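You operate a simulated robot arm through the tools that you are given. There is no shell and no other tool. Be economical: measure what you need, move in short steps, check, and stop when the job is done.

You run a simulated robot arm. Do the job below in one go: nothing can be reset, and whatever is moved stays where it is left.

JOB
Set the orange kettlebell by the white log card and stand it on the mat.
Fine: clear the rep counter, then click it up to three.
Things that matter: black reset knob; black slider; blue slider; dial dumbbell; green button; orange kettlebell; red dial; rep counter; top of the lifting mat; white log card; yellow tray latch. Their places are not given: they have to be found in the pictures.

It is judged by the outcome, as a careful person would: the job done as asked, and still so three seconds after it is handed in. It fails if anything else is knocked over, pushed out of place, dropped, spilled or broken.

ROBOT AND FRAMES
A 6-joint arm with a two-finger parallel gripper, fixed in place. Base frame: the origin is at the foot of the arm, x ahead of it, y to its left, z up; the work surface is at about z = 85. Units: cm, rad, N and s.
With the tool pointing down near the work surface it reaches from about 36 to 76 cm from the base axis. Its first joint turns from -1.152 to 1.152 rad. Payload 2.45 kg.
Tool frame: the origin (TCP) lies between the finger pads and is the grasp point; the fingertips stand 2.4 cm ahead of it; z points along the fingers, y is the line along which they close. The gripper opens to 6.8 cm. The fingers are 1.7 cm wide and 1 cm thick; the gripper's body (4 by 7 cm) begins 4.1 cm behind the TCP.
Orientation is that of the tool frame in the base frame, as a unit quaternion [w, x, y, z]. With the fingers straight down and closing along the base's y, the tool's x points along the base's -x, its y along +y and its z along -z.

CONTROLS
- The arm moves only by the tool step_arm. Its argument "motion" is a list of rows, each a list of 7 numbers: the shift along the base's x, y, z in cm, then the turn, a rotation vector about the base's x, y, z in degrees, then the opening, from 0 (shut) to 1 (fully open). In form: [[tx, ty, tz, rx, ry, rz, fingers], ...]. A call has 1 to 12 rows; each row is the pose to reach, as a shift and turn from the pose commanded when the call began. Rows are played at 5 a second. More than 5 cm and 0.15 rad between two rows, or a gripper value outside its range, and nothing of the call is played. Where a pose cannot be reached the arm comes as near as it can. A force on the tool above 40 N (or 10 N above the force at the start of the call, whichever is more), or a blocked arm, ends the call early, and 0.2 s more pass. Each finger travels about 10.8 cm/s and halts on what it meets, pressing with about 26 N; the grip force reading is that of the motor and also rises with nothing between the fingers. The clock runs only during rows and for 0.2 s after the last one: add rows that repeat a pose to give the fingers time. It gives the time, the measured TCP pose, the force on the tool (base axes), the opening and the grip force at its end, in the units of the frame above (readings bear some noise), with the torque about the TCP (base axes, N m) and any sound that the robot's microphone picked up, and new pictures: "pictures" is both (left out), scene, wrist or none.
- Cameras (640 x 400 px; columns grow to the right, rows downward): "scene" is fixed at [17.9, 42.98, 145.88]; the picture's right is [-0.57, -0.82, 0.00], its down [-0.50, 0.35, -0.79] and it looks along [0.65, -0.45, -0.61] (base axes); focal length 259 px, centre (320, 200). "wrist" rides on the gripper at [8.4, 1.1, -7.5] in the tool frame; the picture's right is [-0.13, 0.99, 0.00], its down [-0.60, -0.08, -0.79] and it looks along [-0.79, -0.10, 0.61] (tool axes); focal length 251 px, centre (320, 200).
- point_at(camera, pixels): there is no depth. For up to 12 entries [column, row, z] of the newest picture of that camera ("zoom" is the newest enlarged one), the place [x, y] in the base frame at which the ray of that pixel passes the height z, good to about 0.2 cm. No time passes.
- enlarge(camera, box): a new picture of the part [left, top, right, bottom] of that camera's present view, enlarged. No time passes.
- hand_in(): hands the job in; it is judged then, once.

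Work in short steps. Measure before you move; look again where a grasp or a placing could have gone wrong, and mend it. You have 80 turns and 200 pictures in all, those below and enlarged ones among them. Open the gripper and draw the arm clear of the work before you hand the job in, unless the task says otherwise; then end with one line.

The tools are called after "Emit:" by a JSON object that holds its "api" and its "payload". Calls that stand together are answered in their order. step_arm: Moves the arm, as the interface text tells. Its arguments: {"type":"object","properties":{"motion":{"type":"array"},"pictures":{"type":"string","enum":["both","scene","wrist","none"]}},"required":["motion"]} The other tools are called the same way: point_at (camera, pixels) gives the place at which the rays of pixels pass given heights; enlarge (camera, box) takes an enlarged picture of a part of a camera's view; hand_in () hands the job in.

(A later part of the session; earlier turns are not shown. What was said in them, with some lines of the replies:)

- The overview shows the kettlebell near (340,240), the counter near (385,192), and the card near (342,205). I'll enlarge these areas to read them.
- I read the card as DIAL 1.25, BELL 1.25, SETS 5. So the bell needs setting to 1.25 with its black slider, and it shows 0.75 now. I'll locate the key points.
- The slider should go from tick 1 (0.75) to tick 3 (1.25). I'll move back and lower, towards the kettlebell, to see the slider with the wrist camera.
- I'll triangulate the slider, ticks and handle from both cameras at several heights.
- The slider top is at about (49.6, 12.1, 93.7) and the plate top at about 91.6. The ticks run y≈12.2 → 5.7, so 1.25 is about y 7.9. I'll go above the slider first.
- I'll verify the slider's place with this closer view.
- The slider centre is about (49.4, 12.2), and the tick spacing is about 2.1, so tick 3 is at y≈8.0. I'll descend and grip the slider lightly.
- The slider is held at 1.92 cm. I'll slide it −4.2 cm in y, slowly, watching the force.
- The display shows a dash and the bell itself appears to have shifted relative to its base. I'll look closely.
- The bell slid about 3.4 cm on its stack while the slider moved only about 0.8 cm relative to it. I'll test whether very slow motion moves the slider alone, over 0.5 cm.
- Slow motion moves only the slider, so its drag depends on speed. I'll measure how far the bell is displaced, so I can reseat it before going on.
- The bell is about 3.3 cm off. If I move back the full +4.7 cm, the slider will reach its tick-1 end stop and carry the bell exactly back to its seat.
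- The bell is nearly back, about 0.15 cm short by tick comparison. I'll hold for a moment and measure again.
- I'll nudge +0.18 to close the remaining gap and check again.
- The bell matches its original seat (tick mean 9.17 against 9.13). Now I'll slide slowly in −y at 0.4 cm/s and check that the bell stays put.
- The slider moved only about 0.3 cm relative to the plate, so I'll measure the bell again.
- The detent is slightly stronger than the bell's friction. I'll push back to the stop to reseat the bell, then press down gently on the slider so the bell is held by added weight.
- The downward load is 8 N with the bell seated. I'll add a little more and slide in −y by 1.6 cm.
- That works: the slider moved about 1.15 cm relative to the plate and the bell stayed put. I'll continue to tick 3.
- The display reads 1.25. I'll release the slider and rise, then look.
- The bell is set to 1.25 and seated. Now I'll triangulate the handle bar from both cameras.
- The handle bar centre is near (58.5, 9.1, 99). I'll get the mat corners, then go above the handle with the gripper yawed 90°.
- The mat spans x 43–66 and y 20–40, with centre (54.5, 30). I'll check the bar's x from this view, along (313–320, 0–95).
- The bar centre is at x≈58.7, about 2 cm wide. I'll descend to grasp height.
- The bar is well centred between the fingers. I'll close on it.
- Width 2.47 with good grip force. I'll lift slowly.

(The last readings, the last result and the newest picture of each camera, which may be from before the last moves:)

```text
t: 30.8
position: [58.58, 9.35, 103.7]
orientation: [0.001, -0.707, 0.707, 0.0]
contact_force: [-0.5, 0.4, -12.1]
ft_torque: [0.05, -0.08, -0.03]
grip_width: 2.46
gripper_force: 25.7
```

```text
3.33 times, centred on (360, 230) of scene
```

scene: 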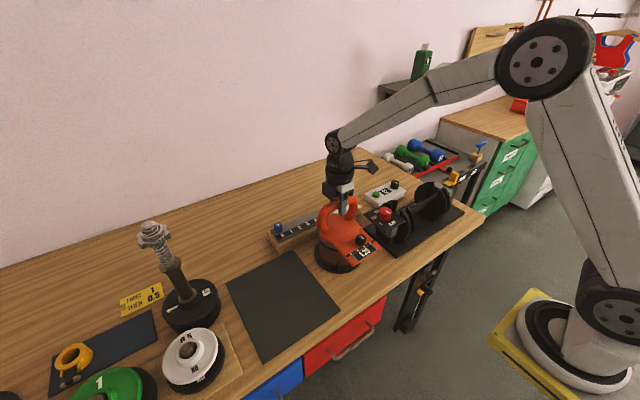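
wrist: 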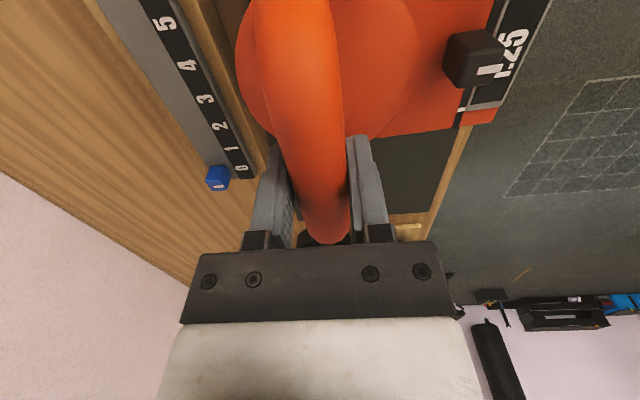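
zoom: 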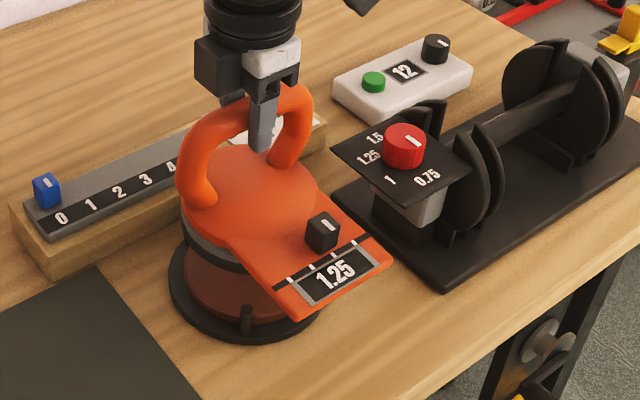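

The load is 12.1 N, about 1.23 kg, so the right plates came along. I'll raise further and carry it over the mat.

Emit:
{"api": "step_arm", "payload": {"motion": [[0, 0, 1.5, 0, 0, 0, 0], [0, 0.5, 3, 0, 0, 0, 0], [0, 2, 3.5, 0, 0, 0, 0], [-0.3, 4.5, 3.5, 0, 0, 0, 0], [-0.6, 7.5, 3.5, 0, 0, 0, 0], [-0.9, 10.5, 3.5, 0, 0, 0, 0], [-1.2, 13.5, 3.5, 0, 0, 0, 0], [-1.5, 16.5, 3.5, 0, 0, 0, 0], [-1.5, 18.7, 3.5, 0, 0, 0, 0], [-1.5, 20.2, 3.5, 0, 0, 0, 0], [-1.5, 20.7, 3.5, 0, 0, 0, 0], [-1.5, 20.7, 3.5, 0, 0, 0, 0]]}}

Emit:
{"api": "enlarge", "payload": {"camera": "scene", "box": [200, 180, 400, 380]}}

```text
t: 33.4
position: [57.09, 30.03, 107.31]
orientation: [-0.001, -0.707, 0.707, 0.001]
contact_force: [0.6, 0.3, -12.1]
ft_torque: [0.05, -0.07, -0.03]
grip_width: 2.47
gripper_force: 25.9
```

scene: 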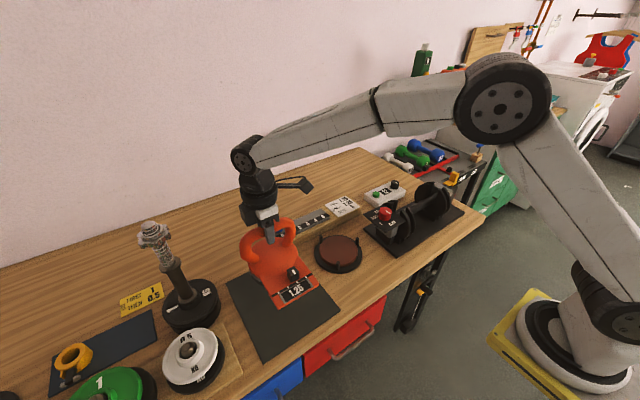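
wrist: 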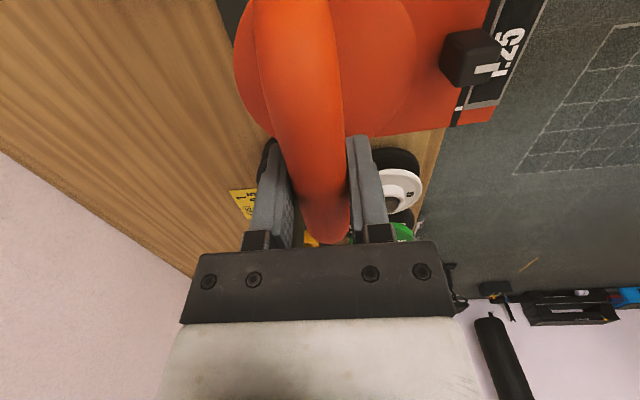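

```text
2.00 times, centred on (300, 280) of scene
```

zoom: 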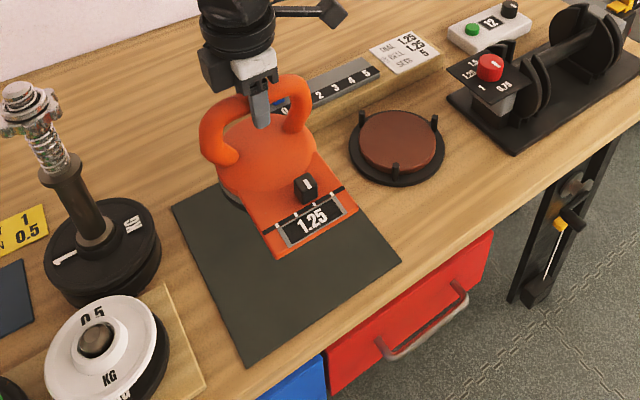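

I'll lower to just above the expected contact, then creep down.

Emit:
{"api": "step_arm", "payload": {"motion": [[0, 0, -2, 0, 0, 0, 0], [0, 0, -4, 0, 0, 0, 0], [0, 0, -5.5, 0, 0, 0, 0], [0, 0, -7, 0, 0, 0, 0], [0, 0, -8, 0, 0, 0, 0], [0, 0, -8.4, 0, 0, 0, 0], [0, 0, -8.4, 0, 0, 0, 0]], "pictures": "none"}}

Emit:
{"api": "enlarge", "payload": {"camera": "scene", "box": [220, 210, 340, 330]}}

```text
t: 35.0
position: [56.99, 29.94, 98.87]
orientation: [0.0, 0.707, -0.707, 0.0]
contact_force: [-0.6, -0.7, -12.0]
ft_torque: [0.05, -0.05, 0.01]
grip_width: 2.47
gripper_force: 25.8
```

```text
3.33 times, centred on (280, 270) of scene
```

zoom: 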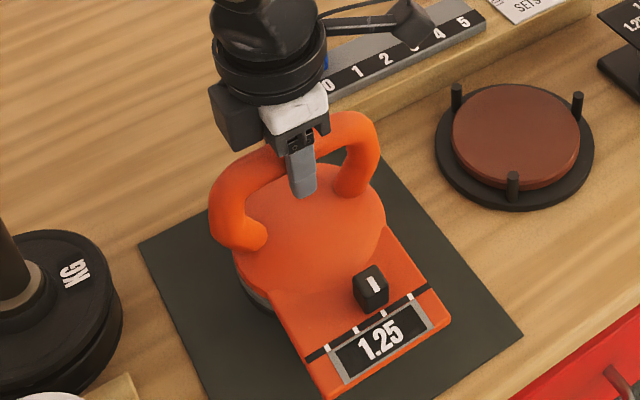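

Still hanging freely at 12 N, so I'll creep down.

Emit:
{"api": "step_arm", "payload": {"motion": [[0, 0, -0.2, 0, 0, 0, 0], [0, 0, -0.4, 0, 0, 0, 0], [0, 0, -0.6, 0, 0, 0, 0], [0, 0, -0.8, 0, 0, 0, 0], [0, 0, -1.0, 0, 0, 0, 0], [0, 0, -1.2, 0, 0, 0, 0]], "pictures": "none"}}

```text
t: 36.4
position: [57.14, 29.98, 97.71]
orientation: [0.001, -0.707, 0.708, -0.001]
contact_force: [0.4, 0.2, -11.9]
ft_torque: [0.01, -0.08, 0.02]
grip_width: 2.47
gripper_force: 25.8
```

Emit:
{"api": "step_arm", "payload": {"motion": [[0, 0, -0.15, 0, 0, 0, 0], [0, 0, -0.3, 0, 0, 0, 0], [0, 0, -0.45, 0, 0, 0, 0], [0, 0, -0.6, 0, 0, 0, 0]], "pictures": "none"}}

Emit:
{"api": "enlarge", "payload": {"camera": "scene", "box": [220, 210, 340, 330]}}

```text
t: 37.4
position: [57.34, 29.88, 97.33]
orientation: [-0.004, 0.707, -0.707, 0.002]
contact_force: [11.6, -2.1, 10.5]
ft_torque: [-0.22, 0.06, 0.16]
grip_width: 2.48
gripper_force: 25.9
```

```text
3.33 times, centred on (280, 270) of scene
```

zoom: 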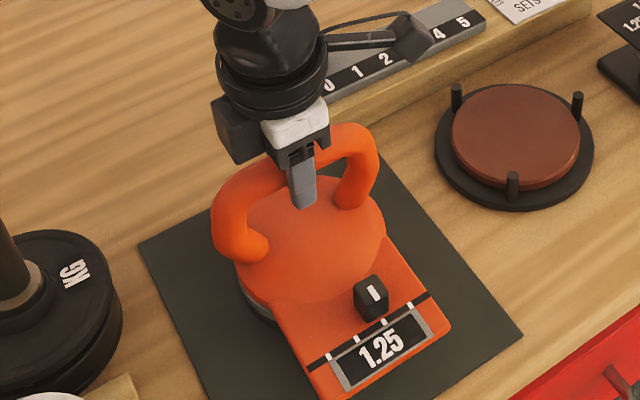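

It is in contact and standing, with about 10 N of press. I'll ease up 0.25, open, and rise straight.

Emit:
{"api": "step_arm", "payload": {"motion": [[0, 0, 0.2, 0, 0, 0, 0], [0, 0, 0.25, 0, 0, 0, 0], [0, 0, 0.25, 0, 0, 0, 0.4], [0, 0, 0.25, 0, 0, 0, 0.8], [0, 0, 0.25, 0, 0, 0, 1], [0, 0, 0.25, 0, 0, 0, 1], [0, 0, 2, 0, 0, 0, 1], [0, 0, 5, 0, 0, 0, 1], [0, 0, 9, 0, 0, 0, 1], [0, 0, 13, 0, 0, 0, 1], [0, 0, 16, 0, 0, 0, 1]], "pictures": "scene"}}

Emit:
{"api": "enlarge", "payload": {"camera": "scene", "box": [220, 190, 380, 330]}}

```text
t: 39.8
position: [57.11, 29.76, 112.98]
orientation: [0.001, 0.707, -0.707, -0.001]
contact_force: [0.5, 1.0, -0.6]
ft_torque: [0.02, -0.02, 0.03]
grip_width: 6.78
gripper_force: 0.0
```

scene: 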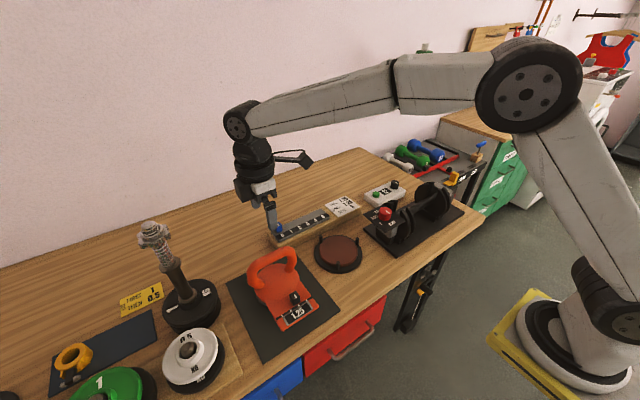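

```text
2.86 times, centred on (300, 260) of scene
```

zoom: 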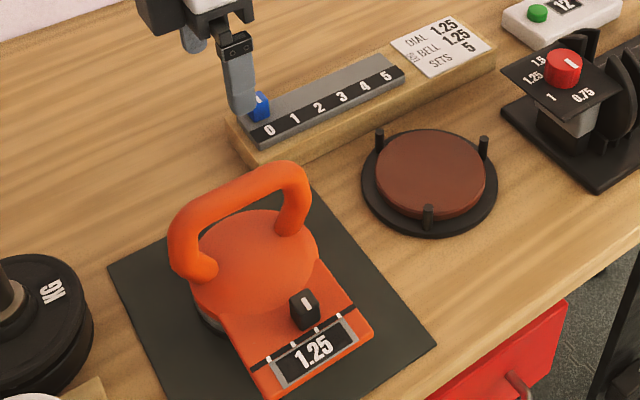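

The bell stands level on the mat showing 1.25. Next is the counter, so I'll move over towards it, high up.

Emit:
{"api": "step_arm", "payload": {"motion": [[0.5, -4, 0, 0, 0, 0, 1], [1, -8, 0, 0, 0, 0, 0.8], [1.5, -12, 0, 0, 0, 0, 0.6], [2, -16, 0, 0, 0, 0, 0.5], [3, -20.5, 0, 0, 0, 0, 0.5], [4, -25, 0, 0, 0, 0, 0.5], [5, -29, 0, 0, 0, 0, 0.5], [6, -32.5, 0, 0, 0, 0, 0.5], [7, -35, 0, 0, 0, 0, 0.5], [7, -35, 0, 0, 0, 0, 0.5]]}}

```text
t: 42.0
position: [64.09, -5.22, 113.2]
orientation: [0.0, 0.707, -0.707, 0.0]
contact_force: [0.1, -0.3, 0.7]
ft_torque: [0.02, 0.02, -0.01]
grip_width: 3.42
gripper_force: 0.1
```

scene: 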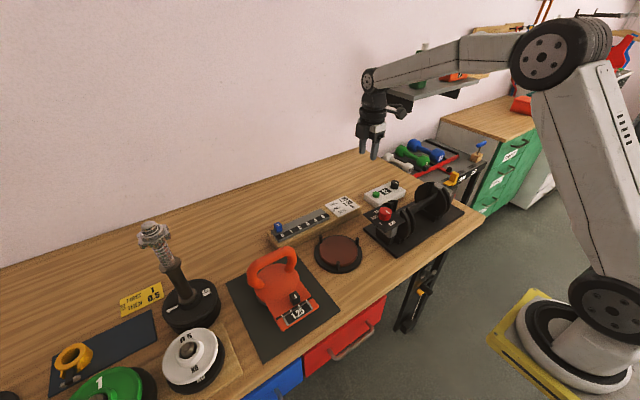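
wrist: 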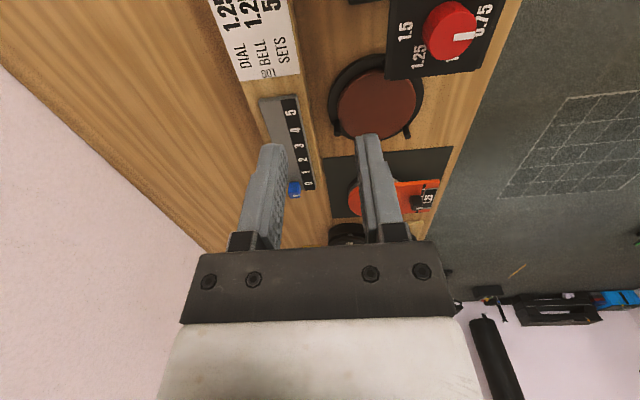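

I'll triangulate the button and knob with refined scene pixels.

Emit:
{"api": "enlarge", "payload": {"camera": "scene", "box": [355, 170, 425, 210]}}

Emit:
{"api": "point_at", "payload": {"camera": "scene", "pixels": [[376.2, 193, 88], [376.2, 193, 89], [376.2, 193, 90], [395.1, 182.6, 88], [395.1, 182.6, 89], [395.1, 182.6, 90], [395.1, 182.6, 91]]}}

```text
9.14 times, centred on (390, 190) of scene
```

zoom: 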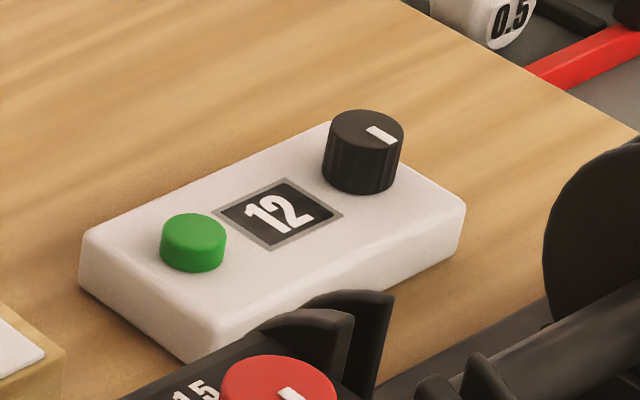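

```text
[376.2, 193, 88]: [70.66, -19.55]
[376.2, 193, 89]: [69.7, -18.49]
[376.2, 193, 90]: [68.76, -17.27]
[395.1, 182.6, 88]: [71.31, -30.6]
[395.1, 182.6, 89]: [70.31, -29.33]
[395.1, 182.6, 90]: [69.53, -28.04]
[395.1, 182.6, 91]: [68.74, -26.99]
```

The button top is about (69.3, −18.1, 89.2) and the knob top about (69.5, −28.0, 89.9). I'll move above the knob, with the camera towards −y so it stays away from the dumbbell.

Emit:
{"api": "step_arm", "payload": {"motion": [[0.5, -4, -1, 0, 0, 0, 0.5], [1, -8, -2, 0, 0, 0, 0.5], [2, -12, -3, 0, 0, 0, 0.5], [3, -16, -5, 0, 0, 0, 0.5], [4, -20, -7, 0, 0, 0, 0.5], [5, -22.8, -10, 0, 0, 0, 0.5], [5.4, -22.8, -13, 0, 0, 0, 0.5], [5.4, -22.8, -16, 0, 0, 0, 0.5], [5.4, -22.8, -16, 0, 0, 0, 0.5]]}}

Emit:
{"api": "enlarge", "payload": {"camera": "scene", "box": [340, 140, 460, 220]}}

```text
t: 44.0
position: [69.52, -27.82, 97.2]
orientation: [0.001, 0.707, -0.707, 0.0]
contact_force: [0.7, -0.2, -0.1]
ft_torque: [0.0, -0.01, -0.01]
grip_width: 3.42
gripper_force: 0.1
```

scene: 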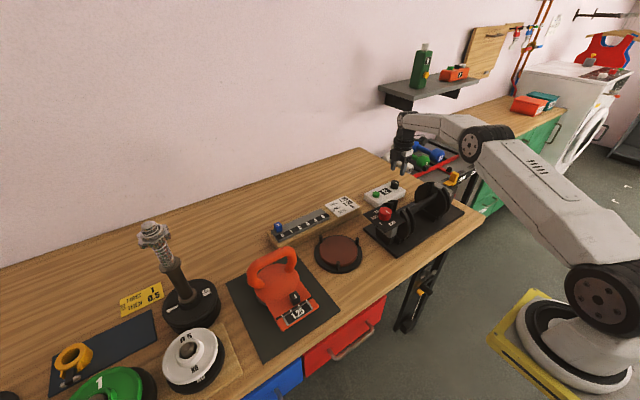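
wrist: 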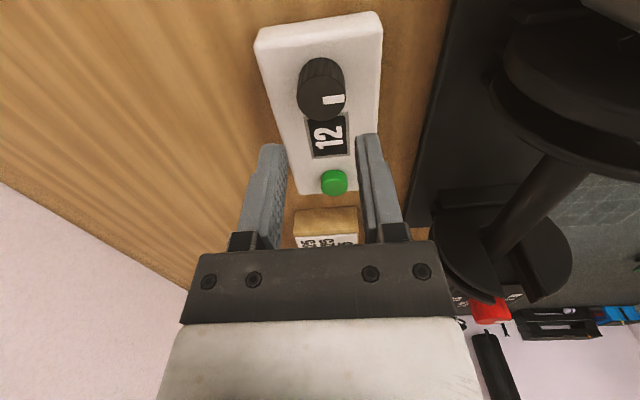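

```text
5.00 times, centred on (400, 180) of scene
```

zoom: 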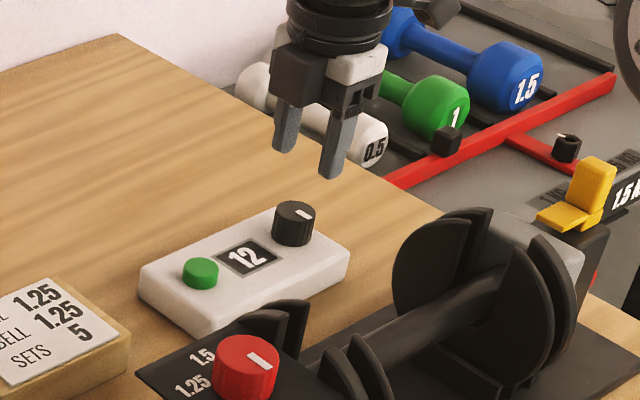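

A clear view: the knob's pointer points toward −x, with the top at wrist pixel (322,102) and the button at (334,182). I'll refine both.

Emit:
{"api": "point_at", "payload": {"camera": "wrist", "pixels": [[321, 101, 90], [321, 101, 89.5], [334, 178, 89.2], [334, 178, 88.9], [297, 90, 90], [345, 90, 90], [321, 58, 88]]}}

```text
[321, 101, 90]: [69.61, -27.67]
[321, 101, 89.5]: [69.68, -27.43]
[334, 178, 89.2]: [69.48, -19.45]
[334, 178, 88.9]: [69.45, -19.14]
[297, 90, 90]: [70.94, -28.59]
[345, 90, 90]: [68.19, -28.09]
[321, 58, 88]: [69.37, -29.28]
```

I'll descend around the knob with the opening at about 4.4 cm, then close on it.

Emit:
{"api": "step_arm", "payload": {"motion": [[0.1, -0.15, 0, 0, 0, 0, 0.65], [0.1, -0.15, -2.5, 0, 0, 0, 0.65], [0.1, -0.15, -4.5, 0, 0, 0, 0.65], [0.1, -0.15, -6.0, 0, 0, 0, 0.65], [0.1, -0.15, -6.0, 0, 0, 0, 0.65], [0.1, -0.15, -6.0, 0, 0, 0, 0.4], [0.1, -0.15, -6.0, 0, 0, 0, 0.2], [0.1, -0.15, -6.0, 0, 0, 0, 0.2]]}}

Emit:
{"api": "enlarge", "payload": {"camera": "scene", "box": [340, 140, 460, 220]}}

```text
t: 45.8
position: [69.55, -28.02, 90.91]
orientation: [-0.001, -0.707, 0.707, 0.002]
contact_force: [-26.1, 2.4, 5.6]
ft_torque: [0.07, -0.2, 0.04]
grip_width: 2.95
gripper_force: 43.7
```

scene: 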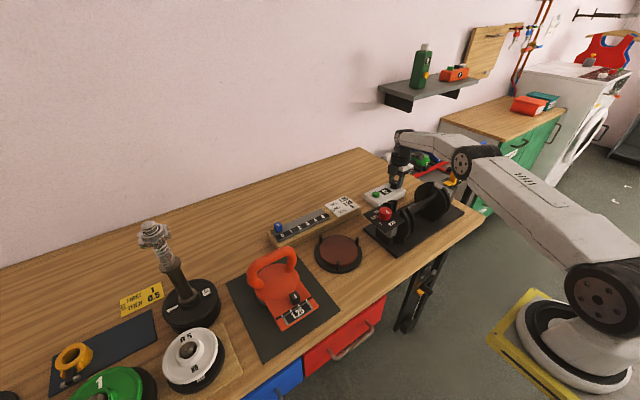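
wrist: 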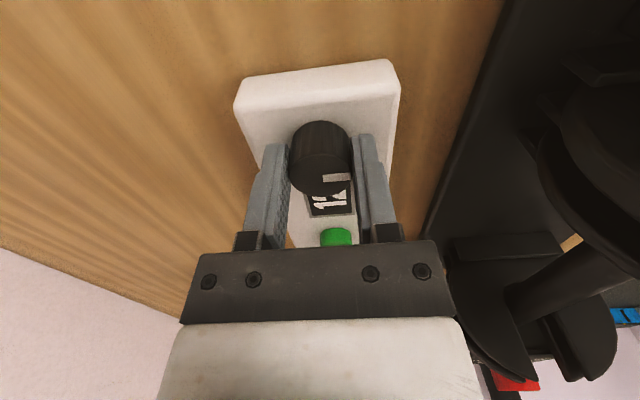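

```text
5.00 times, centred on (400, 180) of scene
```

zoom: 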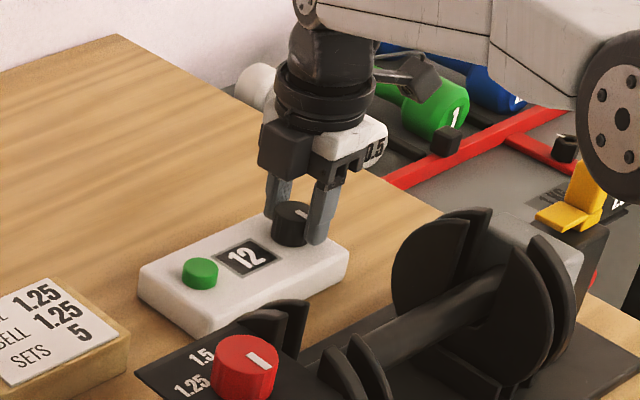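

The −x finger touches alone (−26 N in x), so I'll shift the TCP slightly toward −x to centre.

Emit:
{"api": "step_arm", "payload": {"motion": [[0, 0, 0, 0, 0, 0, 0.5], [-0.18, 0, 0, 0, 0, 0, 0.5], [-0.18, 0, 0, 0, 0, 0, 0.42], [-0.18, 0, 0, 0, 0, 0, 0.36], [-0.18, 0, 0, 0, 0, 0, 0.36]], "pictures": "wrist"}}

```text
t: 47.0
position: [69.56, -27.97, 91.03]
orientation: [0.0, -0.707, 0.707, 0.001]
contact_force: [-7.4, 2.9, 3.1]
ft_torque: [-0.06, -0.27, 0.0]
grip_width: 2.94
gripper_force: 43.3
```

wrist: 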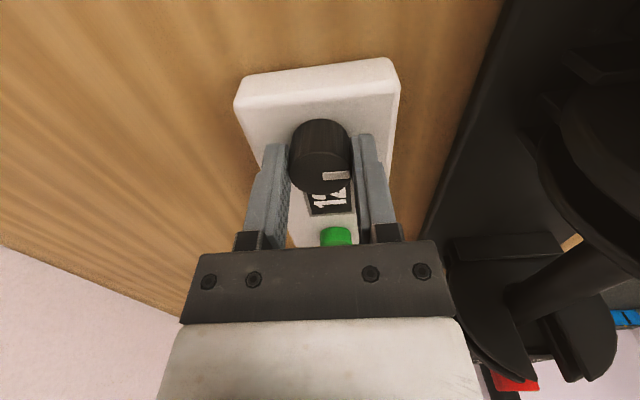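

The knob is gripped at 2.94 cm. I'll turn it gently +30° (counter-clockwise) and watch torque and display.

Emit:
{"api": "step_arm", "payload": {"motion": [[-0.05, 0, 0, 0, 0, 5, 0.36], [-0.05, 0, 0, 0, 0, 10, 0.36], [-0.05, 0, 0, 0, 0, 15, 0.36], [-0.05, 0, 0, 0, 0, 20, 0.36], [-0.05, 0, 0, 0, 0, 25, 0.36], [-0.05, 0, 0, 0, 0, 30, 0.36]], "pictures": "wrist"}}

Emit:
{"api": "enlarge", "payload": {"camera": "scene", "box": [340, 140, 460, 220]}}

```text
t: 48.4
position: [69.61, -27.87, 91.06]
orientation: [-0.001, 0.866, -0.5, 0.001]
contact_force: [22.3, 3.9, -0.8]
ft_torque: [0.08, -0.14, -0.75]
grip_width: 2.98
gripper_force: 43.1
```

wrist: 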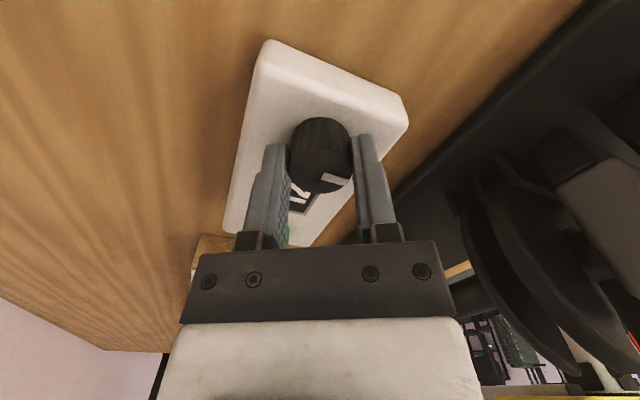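

```text
5.00 times, centred on (400, 180) of scene
```

zoom: 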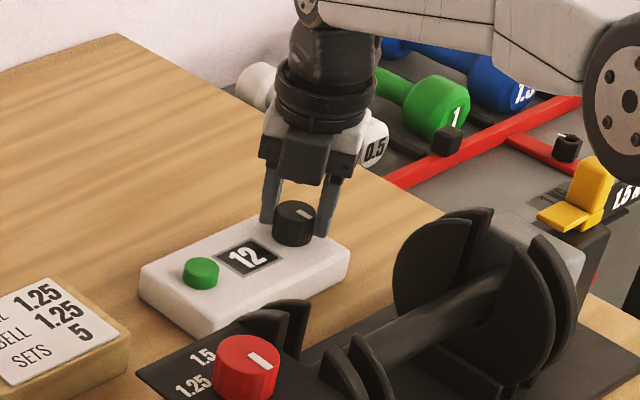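

Strong resisting torque (−0.75 N·m) and the knob lags, so this seems to be its stop. I'll release, turn further with the fingers open, re-grip, and try clockwise.

Emit:
{"api": "step_arm", "payload": {"motion": [[-0.05, 0, 0, 0, 0, 0, 0.5], [-0.05, 0, 0, 0, 0, 0, 0.6], [-0.05, 0, 0.2, 0, 0, 8, 0.6], [-0.05, 0, 0.2, 0, 0, 16, 0.6], [-0.05, 0, 0.2, 0, 0, 24, 0.6], [-0.05, 0, 0.2, 0, 0, 32, 0.6], [-0.05, 0, 0.2, 0, 0, 40, 0.6], [-0.05, 0, 0.2, 0, 0, 48, 0.6], [-0.05, 0, 0.2, 0, 0, 48, 0.6]]}}

Emit:
{"api": "enlarge", "payload": {"camera": "wrist", "box": [220, 60, 420, 240]}}

```text
t: 50.2
position: [69.52, -26.05, 91.67]
orientation: [0.043, 0.97, -0.239, 0.013]
contact_force: [-10.9, -21.1, 0.2]
ft_torque: [-0.19, 0.26, -0.18]
grip_width: 5.94
gripper_force: 11.9
out of reach, approached as far as the arm can: row 6, 7, 8, 9
stopped in row 9: the force on the tool passed its limit at 94 N (the readings are from after the stop); the commanded pose is now the measured one
```

scene: 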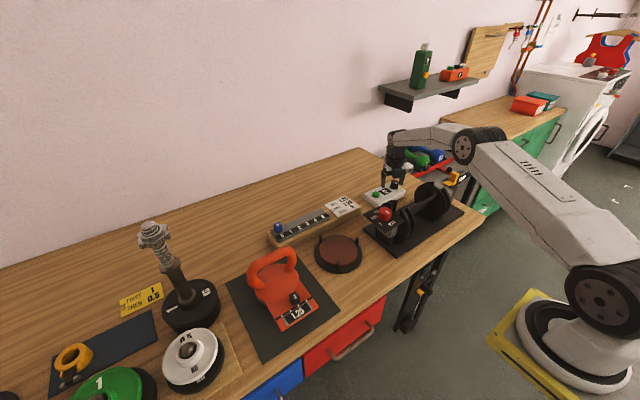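
wrist: 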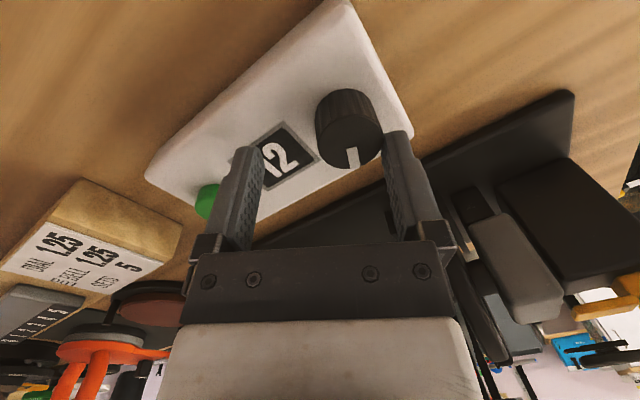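

```text
2.22 times, centred on (320, 150) of wrist
```

zoom: 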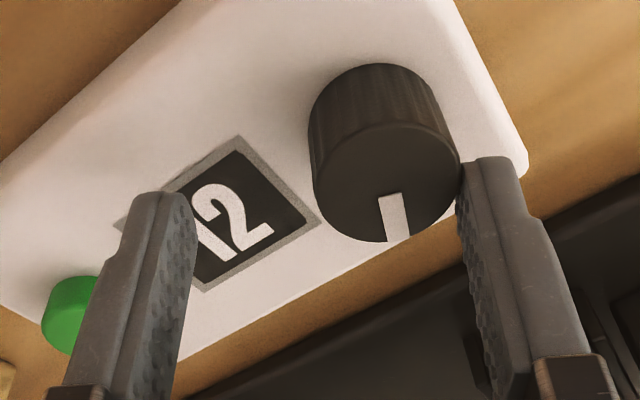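

That yaw is out of reach here, and the hand touched the knob and tilted about 5°. I'll rise clear and straighten the tilt.

Emit:
{"api": "step_arm", "payload": {"motion": [[0, 0.5, 1, 0, 0, 0, 0.85], [0, 0.5, 3, 1, 0, 0, 0.85], [0, 0.5, 5, 3, 0, 0, 0.85], [0, 0.5, 7, 5.1, 0.3, 0, 0.7], [0, 0.5, 7, 5.1, 0.3, 0, 0.7]], "pictures": "wrist"}}

Emit:
{"api": "enlarge", "payload": {"camera": "scene", "box": [340, 140, 460, 220]}}

```text
t: 51.5
position: [70.5, -23.12, 98.69]
orientation: [0.005, 0.969, -0.246, 0.001]
contact_force: [-0.3, 0.2, 0.1]
ft_torque: [0.0, -0.01, 0.02]
grip_width: 4.76
gripper_force: 0.2
out of reach, approached as far as the arm can: row 3, 4, 5
```

wrist: 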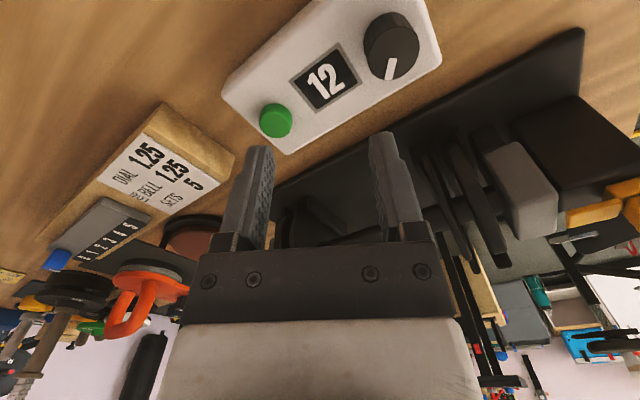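

```text
5.00 times, centred on (400, 180) of scene
```

zoom: 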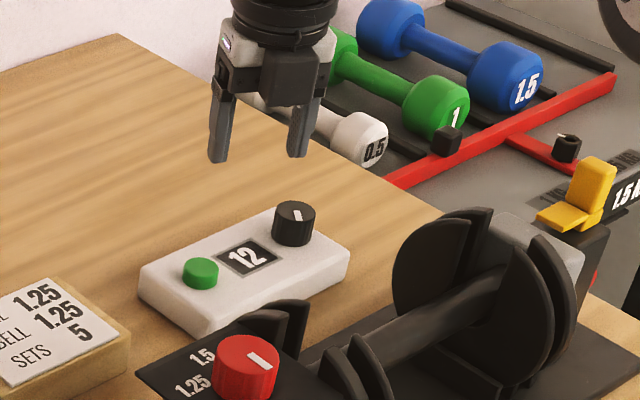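

The counter has not shifted, and the knob's pointer has actually turned. I'll measure the pointer's direction.

Emit:
{"api": "point_at", "payload": {"camera": "wrist", "pixels": [[390, 46, 90], [394, 62, 90], [389, 78, 90], [330, 75, 88.2], [275, 120, 89.2]]}}

Emit:
{"api": "enlarge", "payload": {"camera": "wrist", "box": [220, 0, 460, 150]}}

```text
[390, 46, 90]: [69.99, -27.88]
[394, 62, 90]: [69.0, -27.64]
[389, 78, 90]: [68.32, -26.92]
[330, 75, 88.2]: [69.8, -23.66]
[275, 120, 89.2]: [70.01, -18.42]
```

```text
2.67 times, centred on (340, 75) of wrist
```

zoom: 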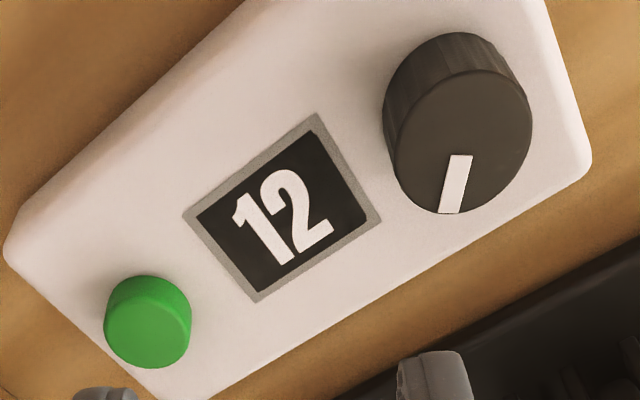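

The pointer now sits about 35° clockwise of its start, so clockwise is free and counter-clockwise is the stop. I'll turn to a reachable yaw above the knob.

Emit:
{"api": "step_arm", "payload": {"motion": [[-0.5, 0, 0, 0, 0, -7, 0.65], [-1, -0.5, 0, 0, 0, -14, 0.65], [-1, -1, 0, 0, 0, -22, 0.65], [-1, -1, 0, 0, 0, -22, 0.65]], "pictures": "none"}}

```text
t: 52.5
position: [69.46, -24.22, 98.82]
orientation: [-0.002, 0.908, -0.419, 0.001]
contact_force: [0.9, 0.1, 0.1]
ft_torque: [0.01, -0.02, 0.03]
grip_width: 4.43
gripper_force: 0.0
```

Upright with yaw +40°. I'll move over the knob and descend.

Emit:
{"api": "step_arm", "payload": {"motion": [[0, -2, 0, 0, 0, 0, 0.65], [0, -3.75, 0, 0, 0, 0, 0.65], [0, -3.75, 0, 0, 0, 0, 0.65], [0, -3.75, -3, 0, 0, 0, 0.65], [0, -3.75, -6, 0, 0, 0, 0.65], [0, -3.75, -7.7, 0, 0, 0, 0.65], [0, -3.75, -7.7, 0, 0, 0, 0.65]], "pictures": "wrist"}}

```text
t: 54.0
position: [69.58, -28.03, 90.9]
orientation: [-0.001, 0.909, -0.418, 0.001]
contact_force: [-0.3, -0.7, 0.5]
ft_torque: [0.03, 0.0, -0.01]
grip_width: 4.43
gripper_force: 0.0
```

wrist: 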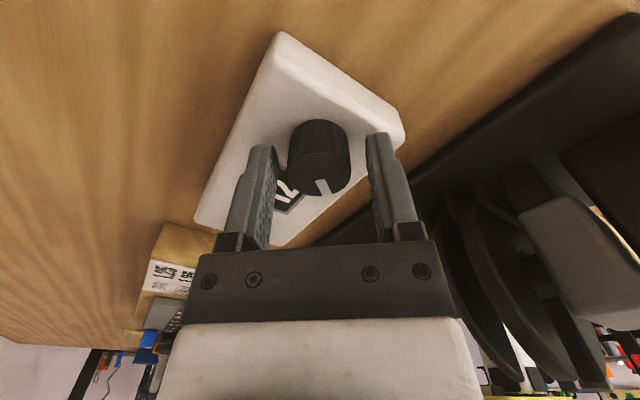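

The knob is centred between the fingers. I'll grip and check the force.

Emit:
{"api": "step_arm", "payload": {"motion": [[0, 0, 0, 0, 0, 0, 0.5], [0, 0, 0, 0, 0, 0, 0.4], [0, 0, 0, 0, 0, 0, 0.38], [0, 0, 0, 0, 0, 0, 0.38]], "pictures": "none"}}

```text
t: 55.0
position: [69.58, -28.02, 90.88]
orientation: [-0.001, 0.909, -0.418, 0.002]
contact_force: [5.2, 3.4, -2.0]
ft_torque: [-0.28, 0.04, 0.02]
grip_width: 2.94
gripper_force: 43.5
```

Balanced grip. I'll turn clockwise 70°.

Emit:
{"api": "step_arm", "payload": {"motion": [[0, 0, 0, 0, 0, -7, 0.38], [0, 0, 0, 0, 0, -14, 0.38], [0, 0, 0, 0, 0, -21, 0.38], [0, 0, 0, 0, 0, -28, 0.38], [0, 0, 0, 0, 0, -35, 0.38], [0, 0, 0, 0, 0, -42, 0.38], [0, 0, 0, 0, 0, -49, 0.38], [0, 0, 0, 0, 0, -56, 0.38], [0, 0, 0, 0, 0, -63, 0.38], [0, 0, 0, 0, 0, -70, 0.38]], "pictures": "wrist"}}

Emit:
{"api": "enlarge", "payload": {"camera": "scene", "box": [340, 140, 460, 220]}}

```text
t: 57.2
position: [69.5, -28.0, 91.0]
orientation: [0.0, -0.502, 0.865, -0.002]
contact_force: [-7.8, 0.1, 1.5]
ft_torque: [0.04, 0.2, 0.09]
grip_width: 3.12
gripper_force: 3.3
```

wrist: 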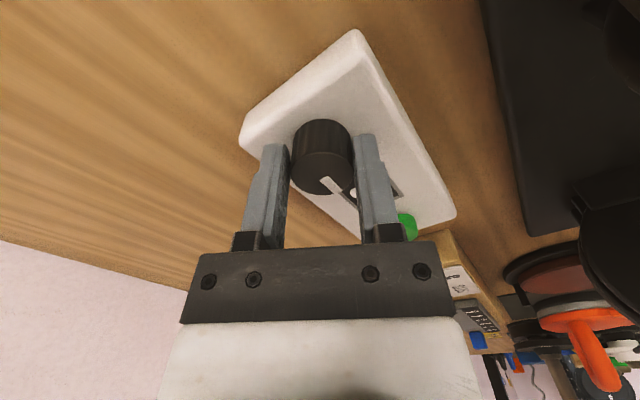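

```text
5.00 times, centred on (400, 180) of scene
```

zoom: 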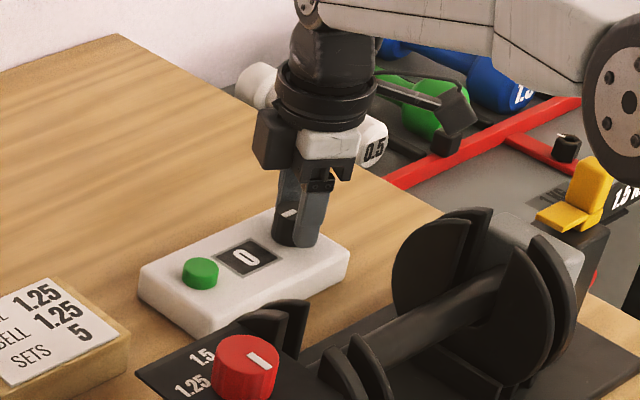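

The display reads 0. I'll release the knob, rise, turn back to yaw 0 and look at the button.

Emit:
{"api": "step_arm", "payload": {"motion": [[0, 0, 0, 0, 0, 0, 0.5], [0, 0, 0, 0, 0, 0, 0.65], [0, 0, 0, 0, 0, 0, 0.65], [0, 0, 3, 0, 0, 0, 0.65], [0, 0, 7, 0, 0, 0, 0.65], [0, 0.5, 8, 0, 0, 8, 0.4], [0, 1, 8, 0, 0, 16, 0.2], [0, 1.5, 8, 0, 0, 24, 0], [0, 2, 8, 0, 0, 30, 0], [0, 2, 8, 0, 0, 30, 0]], "pictures": "wrist"}}

Emit:
{"api": "enlarge", "payload": {"camera": "scene", "box": [355, 170, 425, 210]}}

Emit:
{"api": "enlarge", "payload": {"camera": "wrist", "box": [240, 40, 420, 220]}}

```text
t: 59.5
position: [69.42, -25.94, 98.93]
orientation: [-0.001, 0.712, -0.702, 0.002]
contact_force: [0.2, -0.5, 1.0]
ft_torque: [-0.01, 0.01, 0.01]
grip_width: 0.02
gripper_force: 22.9
```

wrist: 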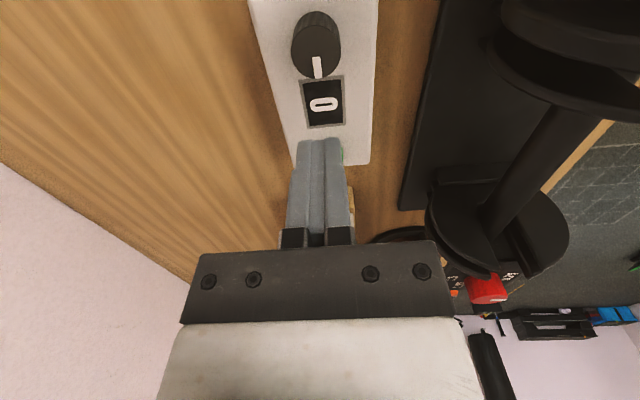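

```text
9.14 times, centred on (390, 190) of scene
```

zoom: 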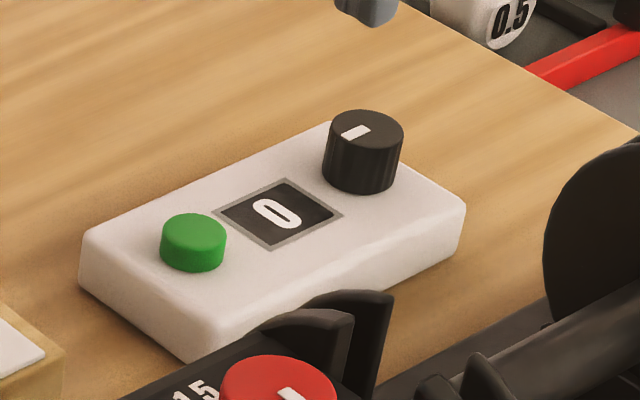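

```text
2.22 times, centred on (330, 130) of wrist
```

zoom: 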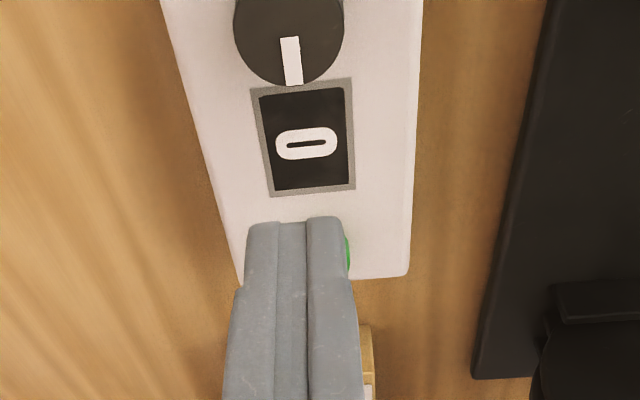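

Cleared to 0 and the knob stays put. I'll move above the button at (69.3, −18.2) with the fingers shut.

Emit:
{"api": "step_arm", "payload": {"motion": [[0, 4, 0, 0, 0, 0, 0], [0, 7.7, 0, 0, 0, 0, 0], [0, 7.7, -2.5, 0, 0, 0, 0], [0, 7.7, -5.5, 0, 0, 0, 0], [0, 7.7, -5.5, 0, 0, 0, 0]], "pictures": "wrist"}}

Emit:
{"api": "enlarge", "payload": {"camera": "scene", "box": [355, 165, 425, 210]}}

```text
t: 60.6
position: [69.58, -18.16, 93.5]
orientation: [-0.001, 0.711, -0.704, 0.003]
contact_force: [0.8, -0.3, 0.1]
ft_torque: [0.02, -0.01, 0.0]
grip_width: 0.0
gripper_force: 23.8
```

wrist: 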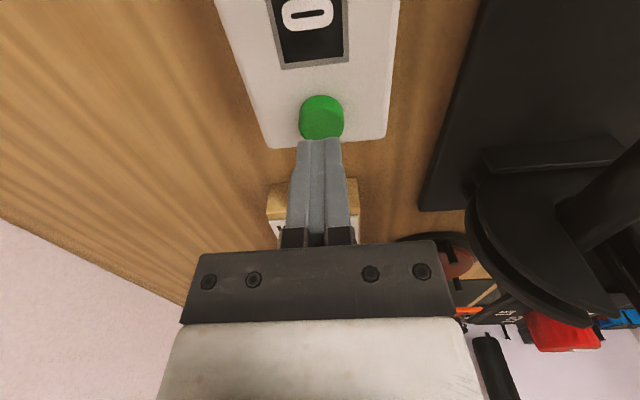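

```text
8.89 times, centred on (390, 188) of scene
```

zoom: 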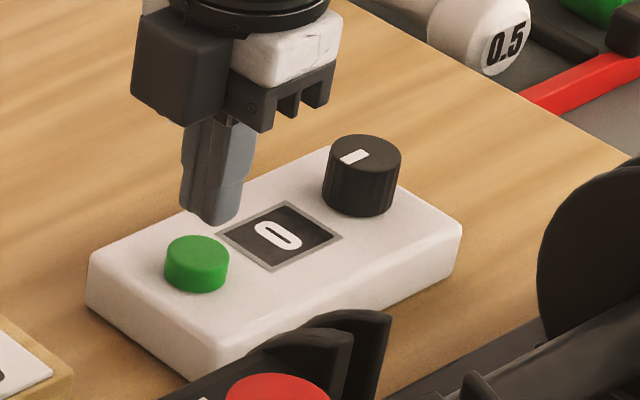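

I'll check the button's position from this close view.

Emit:
{"api": "point_at", "payload": {"camera": "wrist", "pixels": [[321, 122, 89.2], [321, 122, 88.9], [321, 138, 89.2], [321, 97, 88.2]]}}

Emit:
{"api": "point_at", "payload": {"camera": "zoom", "pixels": [[196, 254, 89.2], [196, 254, 88.9], [210, 215, 91.1]]}}

```text
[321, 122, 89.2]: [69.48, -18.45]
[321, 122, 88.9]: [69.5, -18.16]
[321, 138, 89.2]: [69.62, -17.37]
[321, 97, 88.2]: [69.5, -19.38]
```

```text
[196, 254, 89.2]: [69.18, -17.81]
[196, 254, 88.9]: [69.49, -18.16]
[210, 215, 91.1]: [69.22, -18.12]
```

Aligned, with the button top at about 88.9. I'll make one careful press: down to TCP 91.0 and back up.

Emit:
{"api": "step_arm", "payload": {"motion": [[0, 0, -1.2, 0, 0, 0, 0], [0, 0, -2.0, 0, 0, 0, 0], [0, 0, -2.3, 0, 0, 0, 0], [0, 0, -2.5, 0, 0, 0, 0], [0, 0, -2.5, 0, 0, 0, 0]], "pictures": "none"}}

Emit:
{"api": "enlarge", "payload": {"camera": "scene", "box": [355, 165, 425, 210]}}

```text
t: 61.9
position: [69.43, -18.37, 91.01]
orientation: [-0.001, 0.712, -0.703, 0.003]
contact_force: [-0.2, 0.7, 4.8]
ft_torque: [0.05, 0.01, -0.01]
grip_width: 0.0
gripper_force: 23.5
heard: click
```

```text
8.89 times, centred on (390, 188) of scene
```

zoom: 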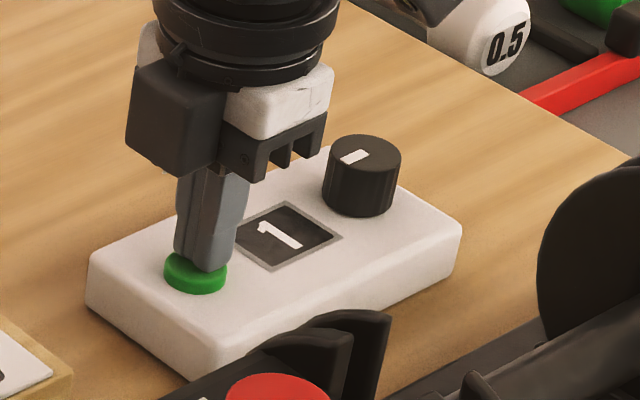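

Clicked once and it shows 1. I'll lift fully and press once more.

Emit:
{"api": "step_arm", "payload": {"motion": [[0, 0, 1.0, 0, 0, 0, 0], [0, 0, 1.5, 0, 0, 0, 0], [0, 0, 1.5, 0, 0, 0, 0], [0, 0, 0.5, 0, 0, 0, 0], [0, 0, 0.2, 0, 0, 0, 0], [0, 0, 0, 0, 0, 0, 0], [0, 0, 0, 0, 0, 0, 0]], "pictures": "none"}}

Emit:
{"api": "enlarge", "payload": {"camera": "scene", "box": [355, 165, 425, 210]}}

```text
t: 63.5
position: [69.54, -18.37, 91.19]
orientation: [-0.002, 0.711, -0.704, 0.003]
contact_force: [0.4, -0.8, 2.7]
ft_torque: [0.0, -0.01, -0.01]
grip_width: 0.01
gripper_force: 23.4
heard: click
```

```text
8.89 times, centred on (390, 188) of scene
```

zoom: 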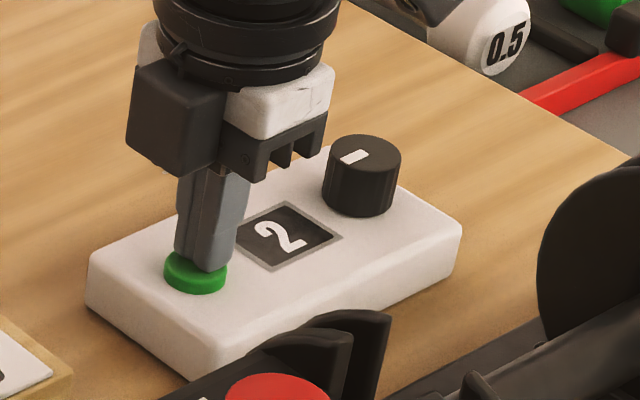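

It shows 2, so one more press.

Emit:
{"api": "step_arm", "payload": {"motion": [[0, 0, 1.0, 0, 0, 0, 0], [0, 0, 1.5, 0, 0, 0, 0], [0, 0, 1.5, 0, 0, 0, 0], [0, 0, 0.5, 0, 0, 0, 0], [0, 0, 0.2, 0, 0, 0, 0], [0, 0, 0, 0, 0, 0, 0], [0, 0, 0, 0, 0, 0, 0]], "pictures": "none"}}

Emit:
{"api": "enlarge", "payload": {"camera": "scene", "box": [355, 165, 425, 210]}}

```text
t: 65.0
position: [69.49, -18.36, 91.03]
orientation: [-0.001, 0.711, -0.703, 0.003]
contact_force: [0.3, -1.7, 4.8]
ft_torque: [-0.01, -0.02, -0.03]
grip_width: 0.01
gripper_force: 23.5
heard: click
```

```text
8.89 times, centred on (390, 188) of scene
```

zoom: 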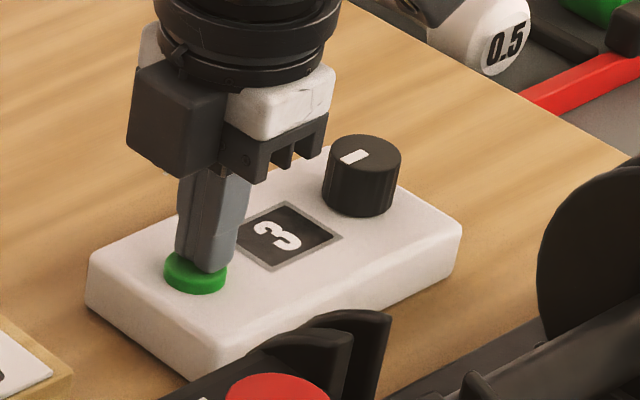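

It shows 3. I'll rise clear and open the gripper.

Emit:
{"api": "step_arm", "payload": {"motion": [[0, 0, 2, 0, 0, 0, 0], [0, 0, 6, 0, 0, 0, 0], [0, 0, 10, 0, 0, 0, 0], [-2, 0, 14, 0, 0, 0, 0.3], [-5, 1, 18, 0, 0, 0, 0.6], [-8, 2, 21, 0, 0, 0, 1], [-11, 3, 23, 0, 0, 0, 1], [-11, 3, 23, 0, 0, 0, 1]], "pictures": "scene"}}

Emit:
{"api": "enlarge", "payload": {"camera": "scene", "box": [220, 160, 460, 330]}}

```text
refused: row 5 steps farther than a row can; nothing moved
```

```text
2.35 times, centred on (340, 245) of scene
```

zoom: 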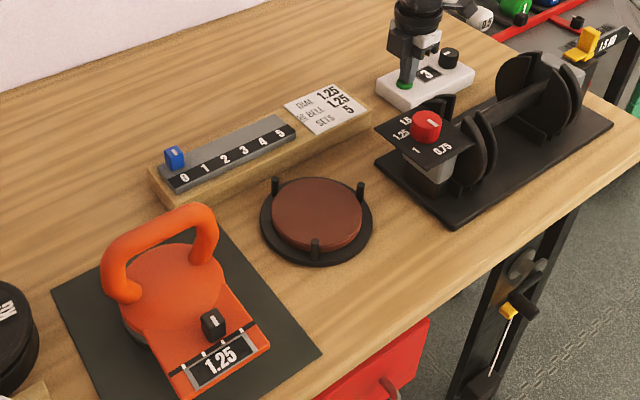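

One row was too long, so nothing moved. I'll retry with shorter steps.

Emit:
{"api": "step_arm", "payload": {"motion": [[0, 0, 2, 0, 0, 0, 0], [0, 0, 6, 0, 0, 0, 0], [0, 0, 10, 0, 0, 0, 0], [-2, 0, 13, 0, 0, 0, 0.3], [-4, 1, 16, 0, 0, 0, 0.6], [-6, 2, 19, 0, 0, 0, 1], [-8, 3, 22, 0, 0, 0, 1], [-8, 3, 22, 0, 0, 0, 1]], "pictures": "scene"}}

Emit:
{"api": "enlarge", "payload": {"camera": "scene", "box": [355, 165, 425, 210]}}

```text
t: 66.8
position: [61.29, -15.4, 113.02]
orientation: [0.0, 0.711, -0.703, 0.002]
contact_force: [0.2, 0.4, -0.8]
ft_torque: [0.01, 0.01, -0.01]
grip_width: 6.78
gripper_force: 0.0
```

scene: 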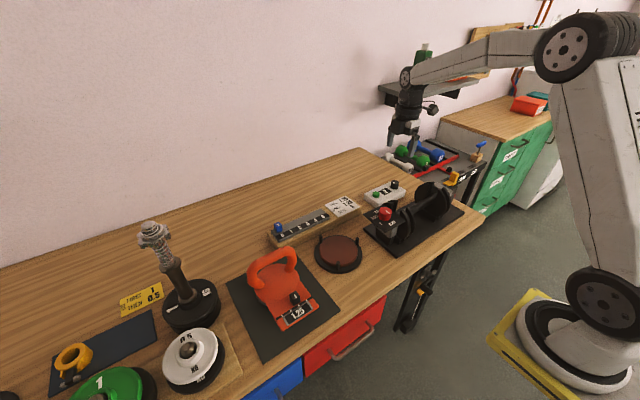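

```text
8.89 times, centred on (390, 188) of scene
```

zoom: 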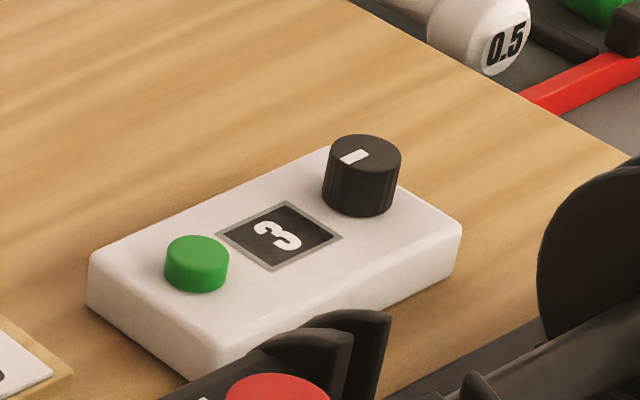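

The counter shows 3, the bell stands on the mat at 1.25, everything else is in place, and the arm is clear with the gripper open. I'll hand it in.

Emit:
{"api": "hand_in", "payload": {}}

```text
The job is handed in.
```

The kettlebell is set to the card's 1.25 and standing on the mat, and the rep counter was cleared to 0 and then clicked up to 3. Along the way the bell slid about 3 cm in its dock and I reseated it before lifting. The hand also bumped the reset knob hard once, but the counter didn't shift.
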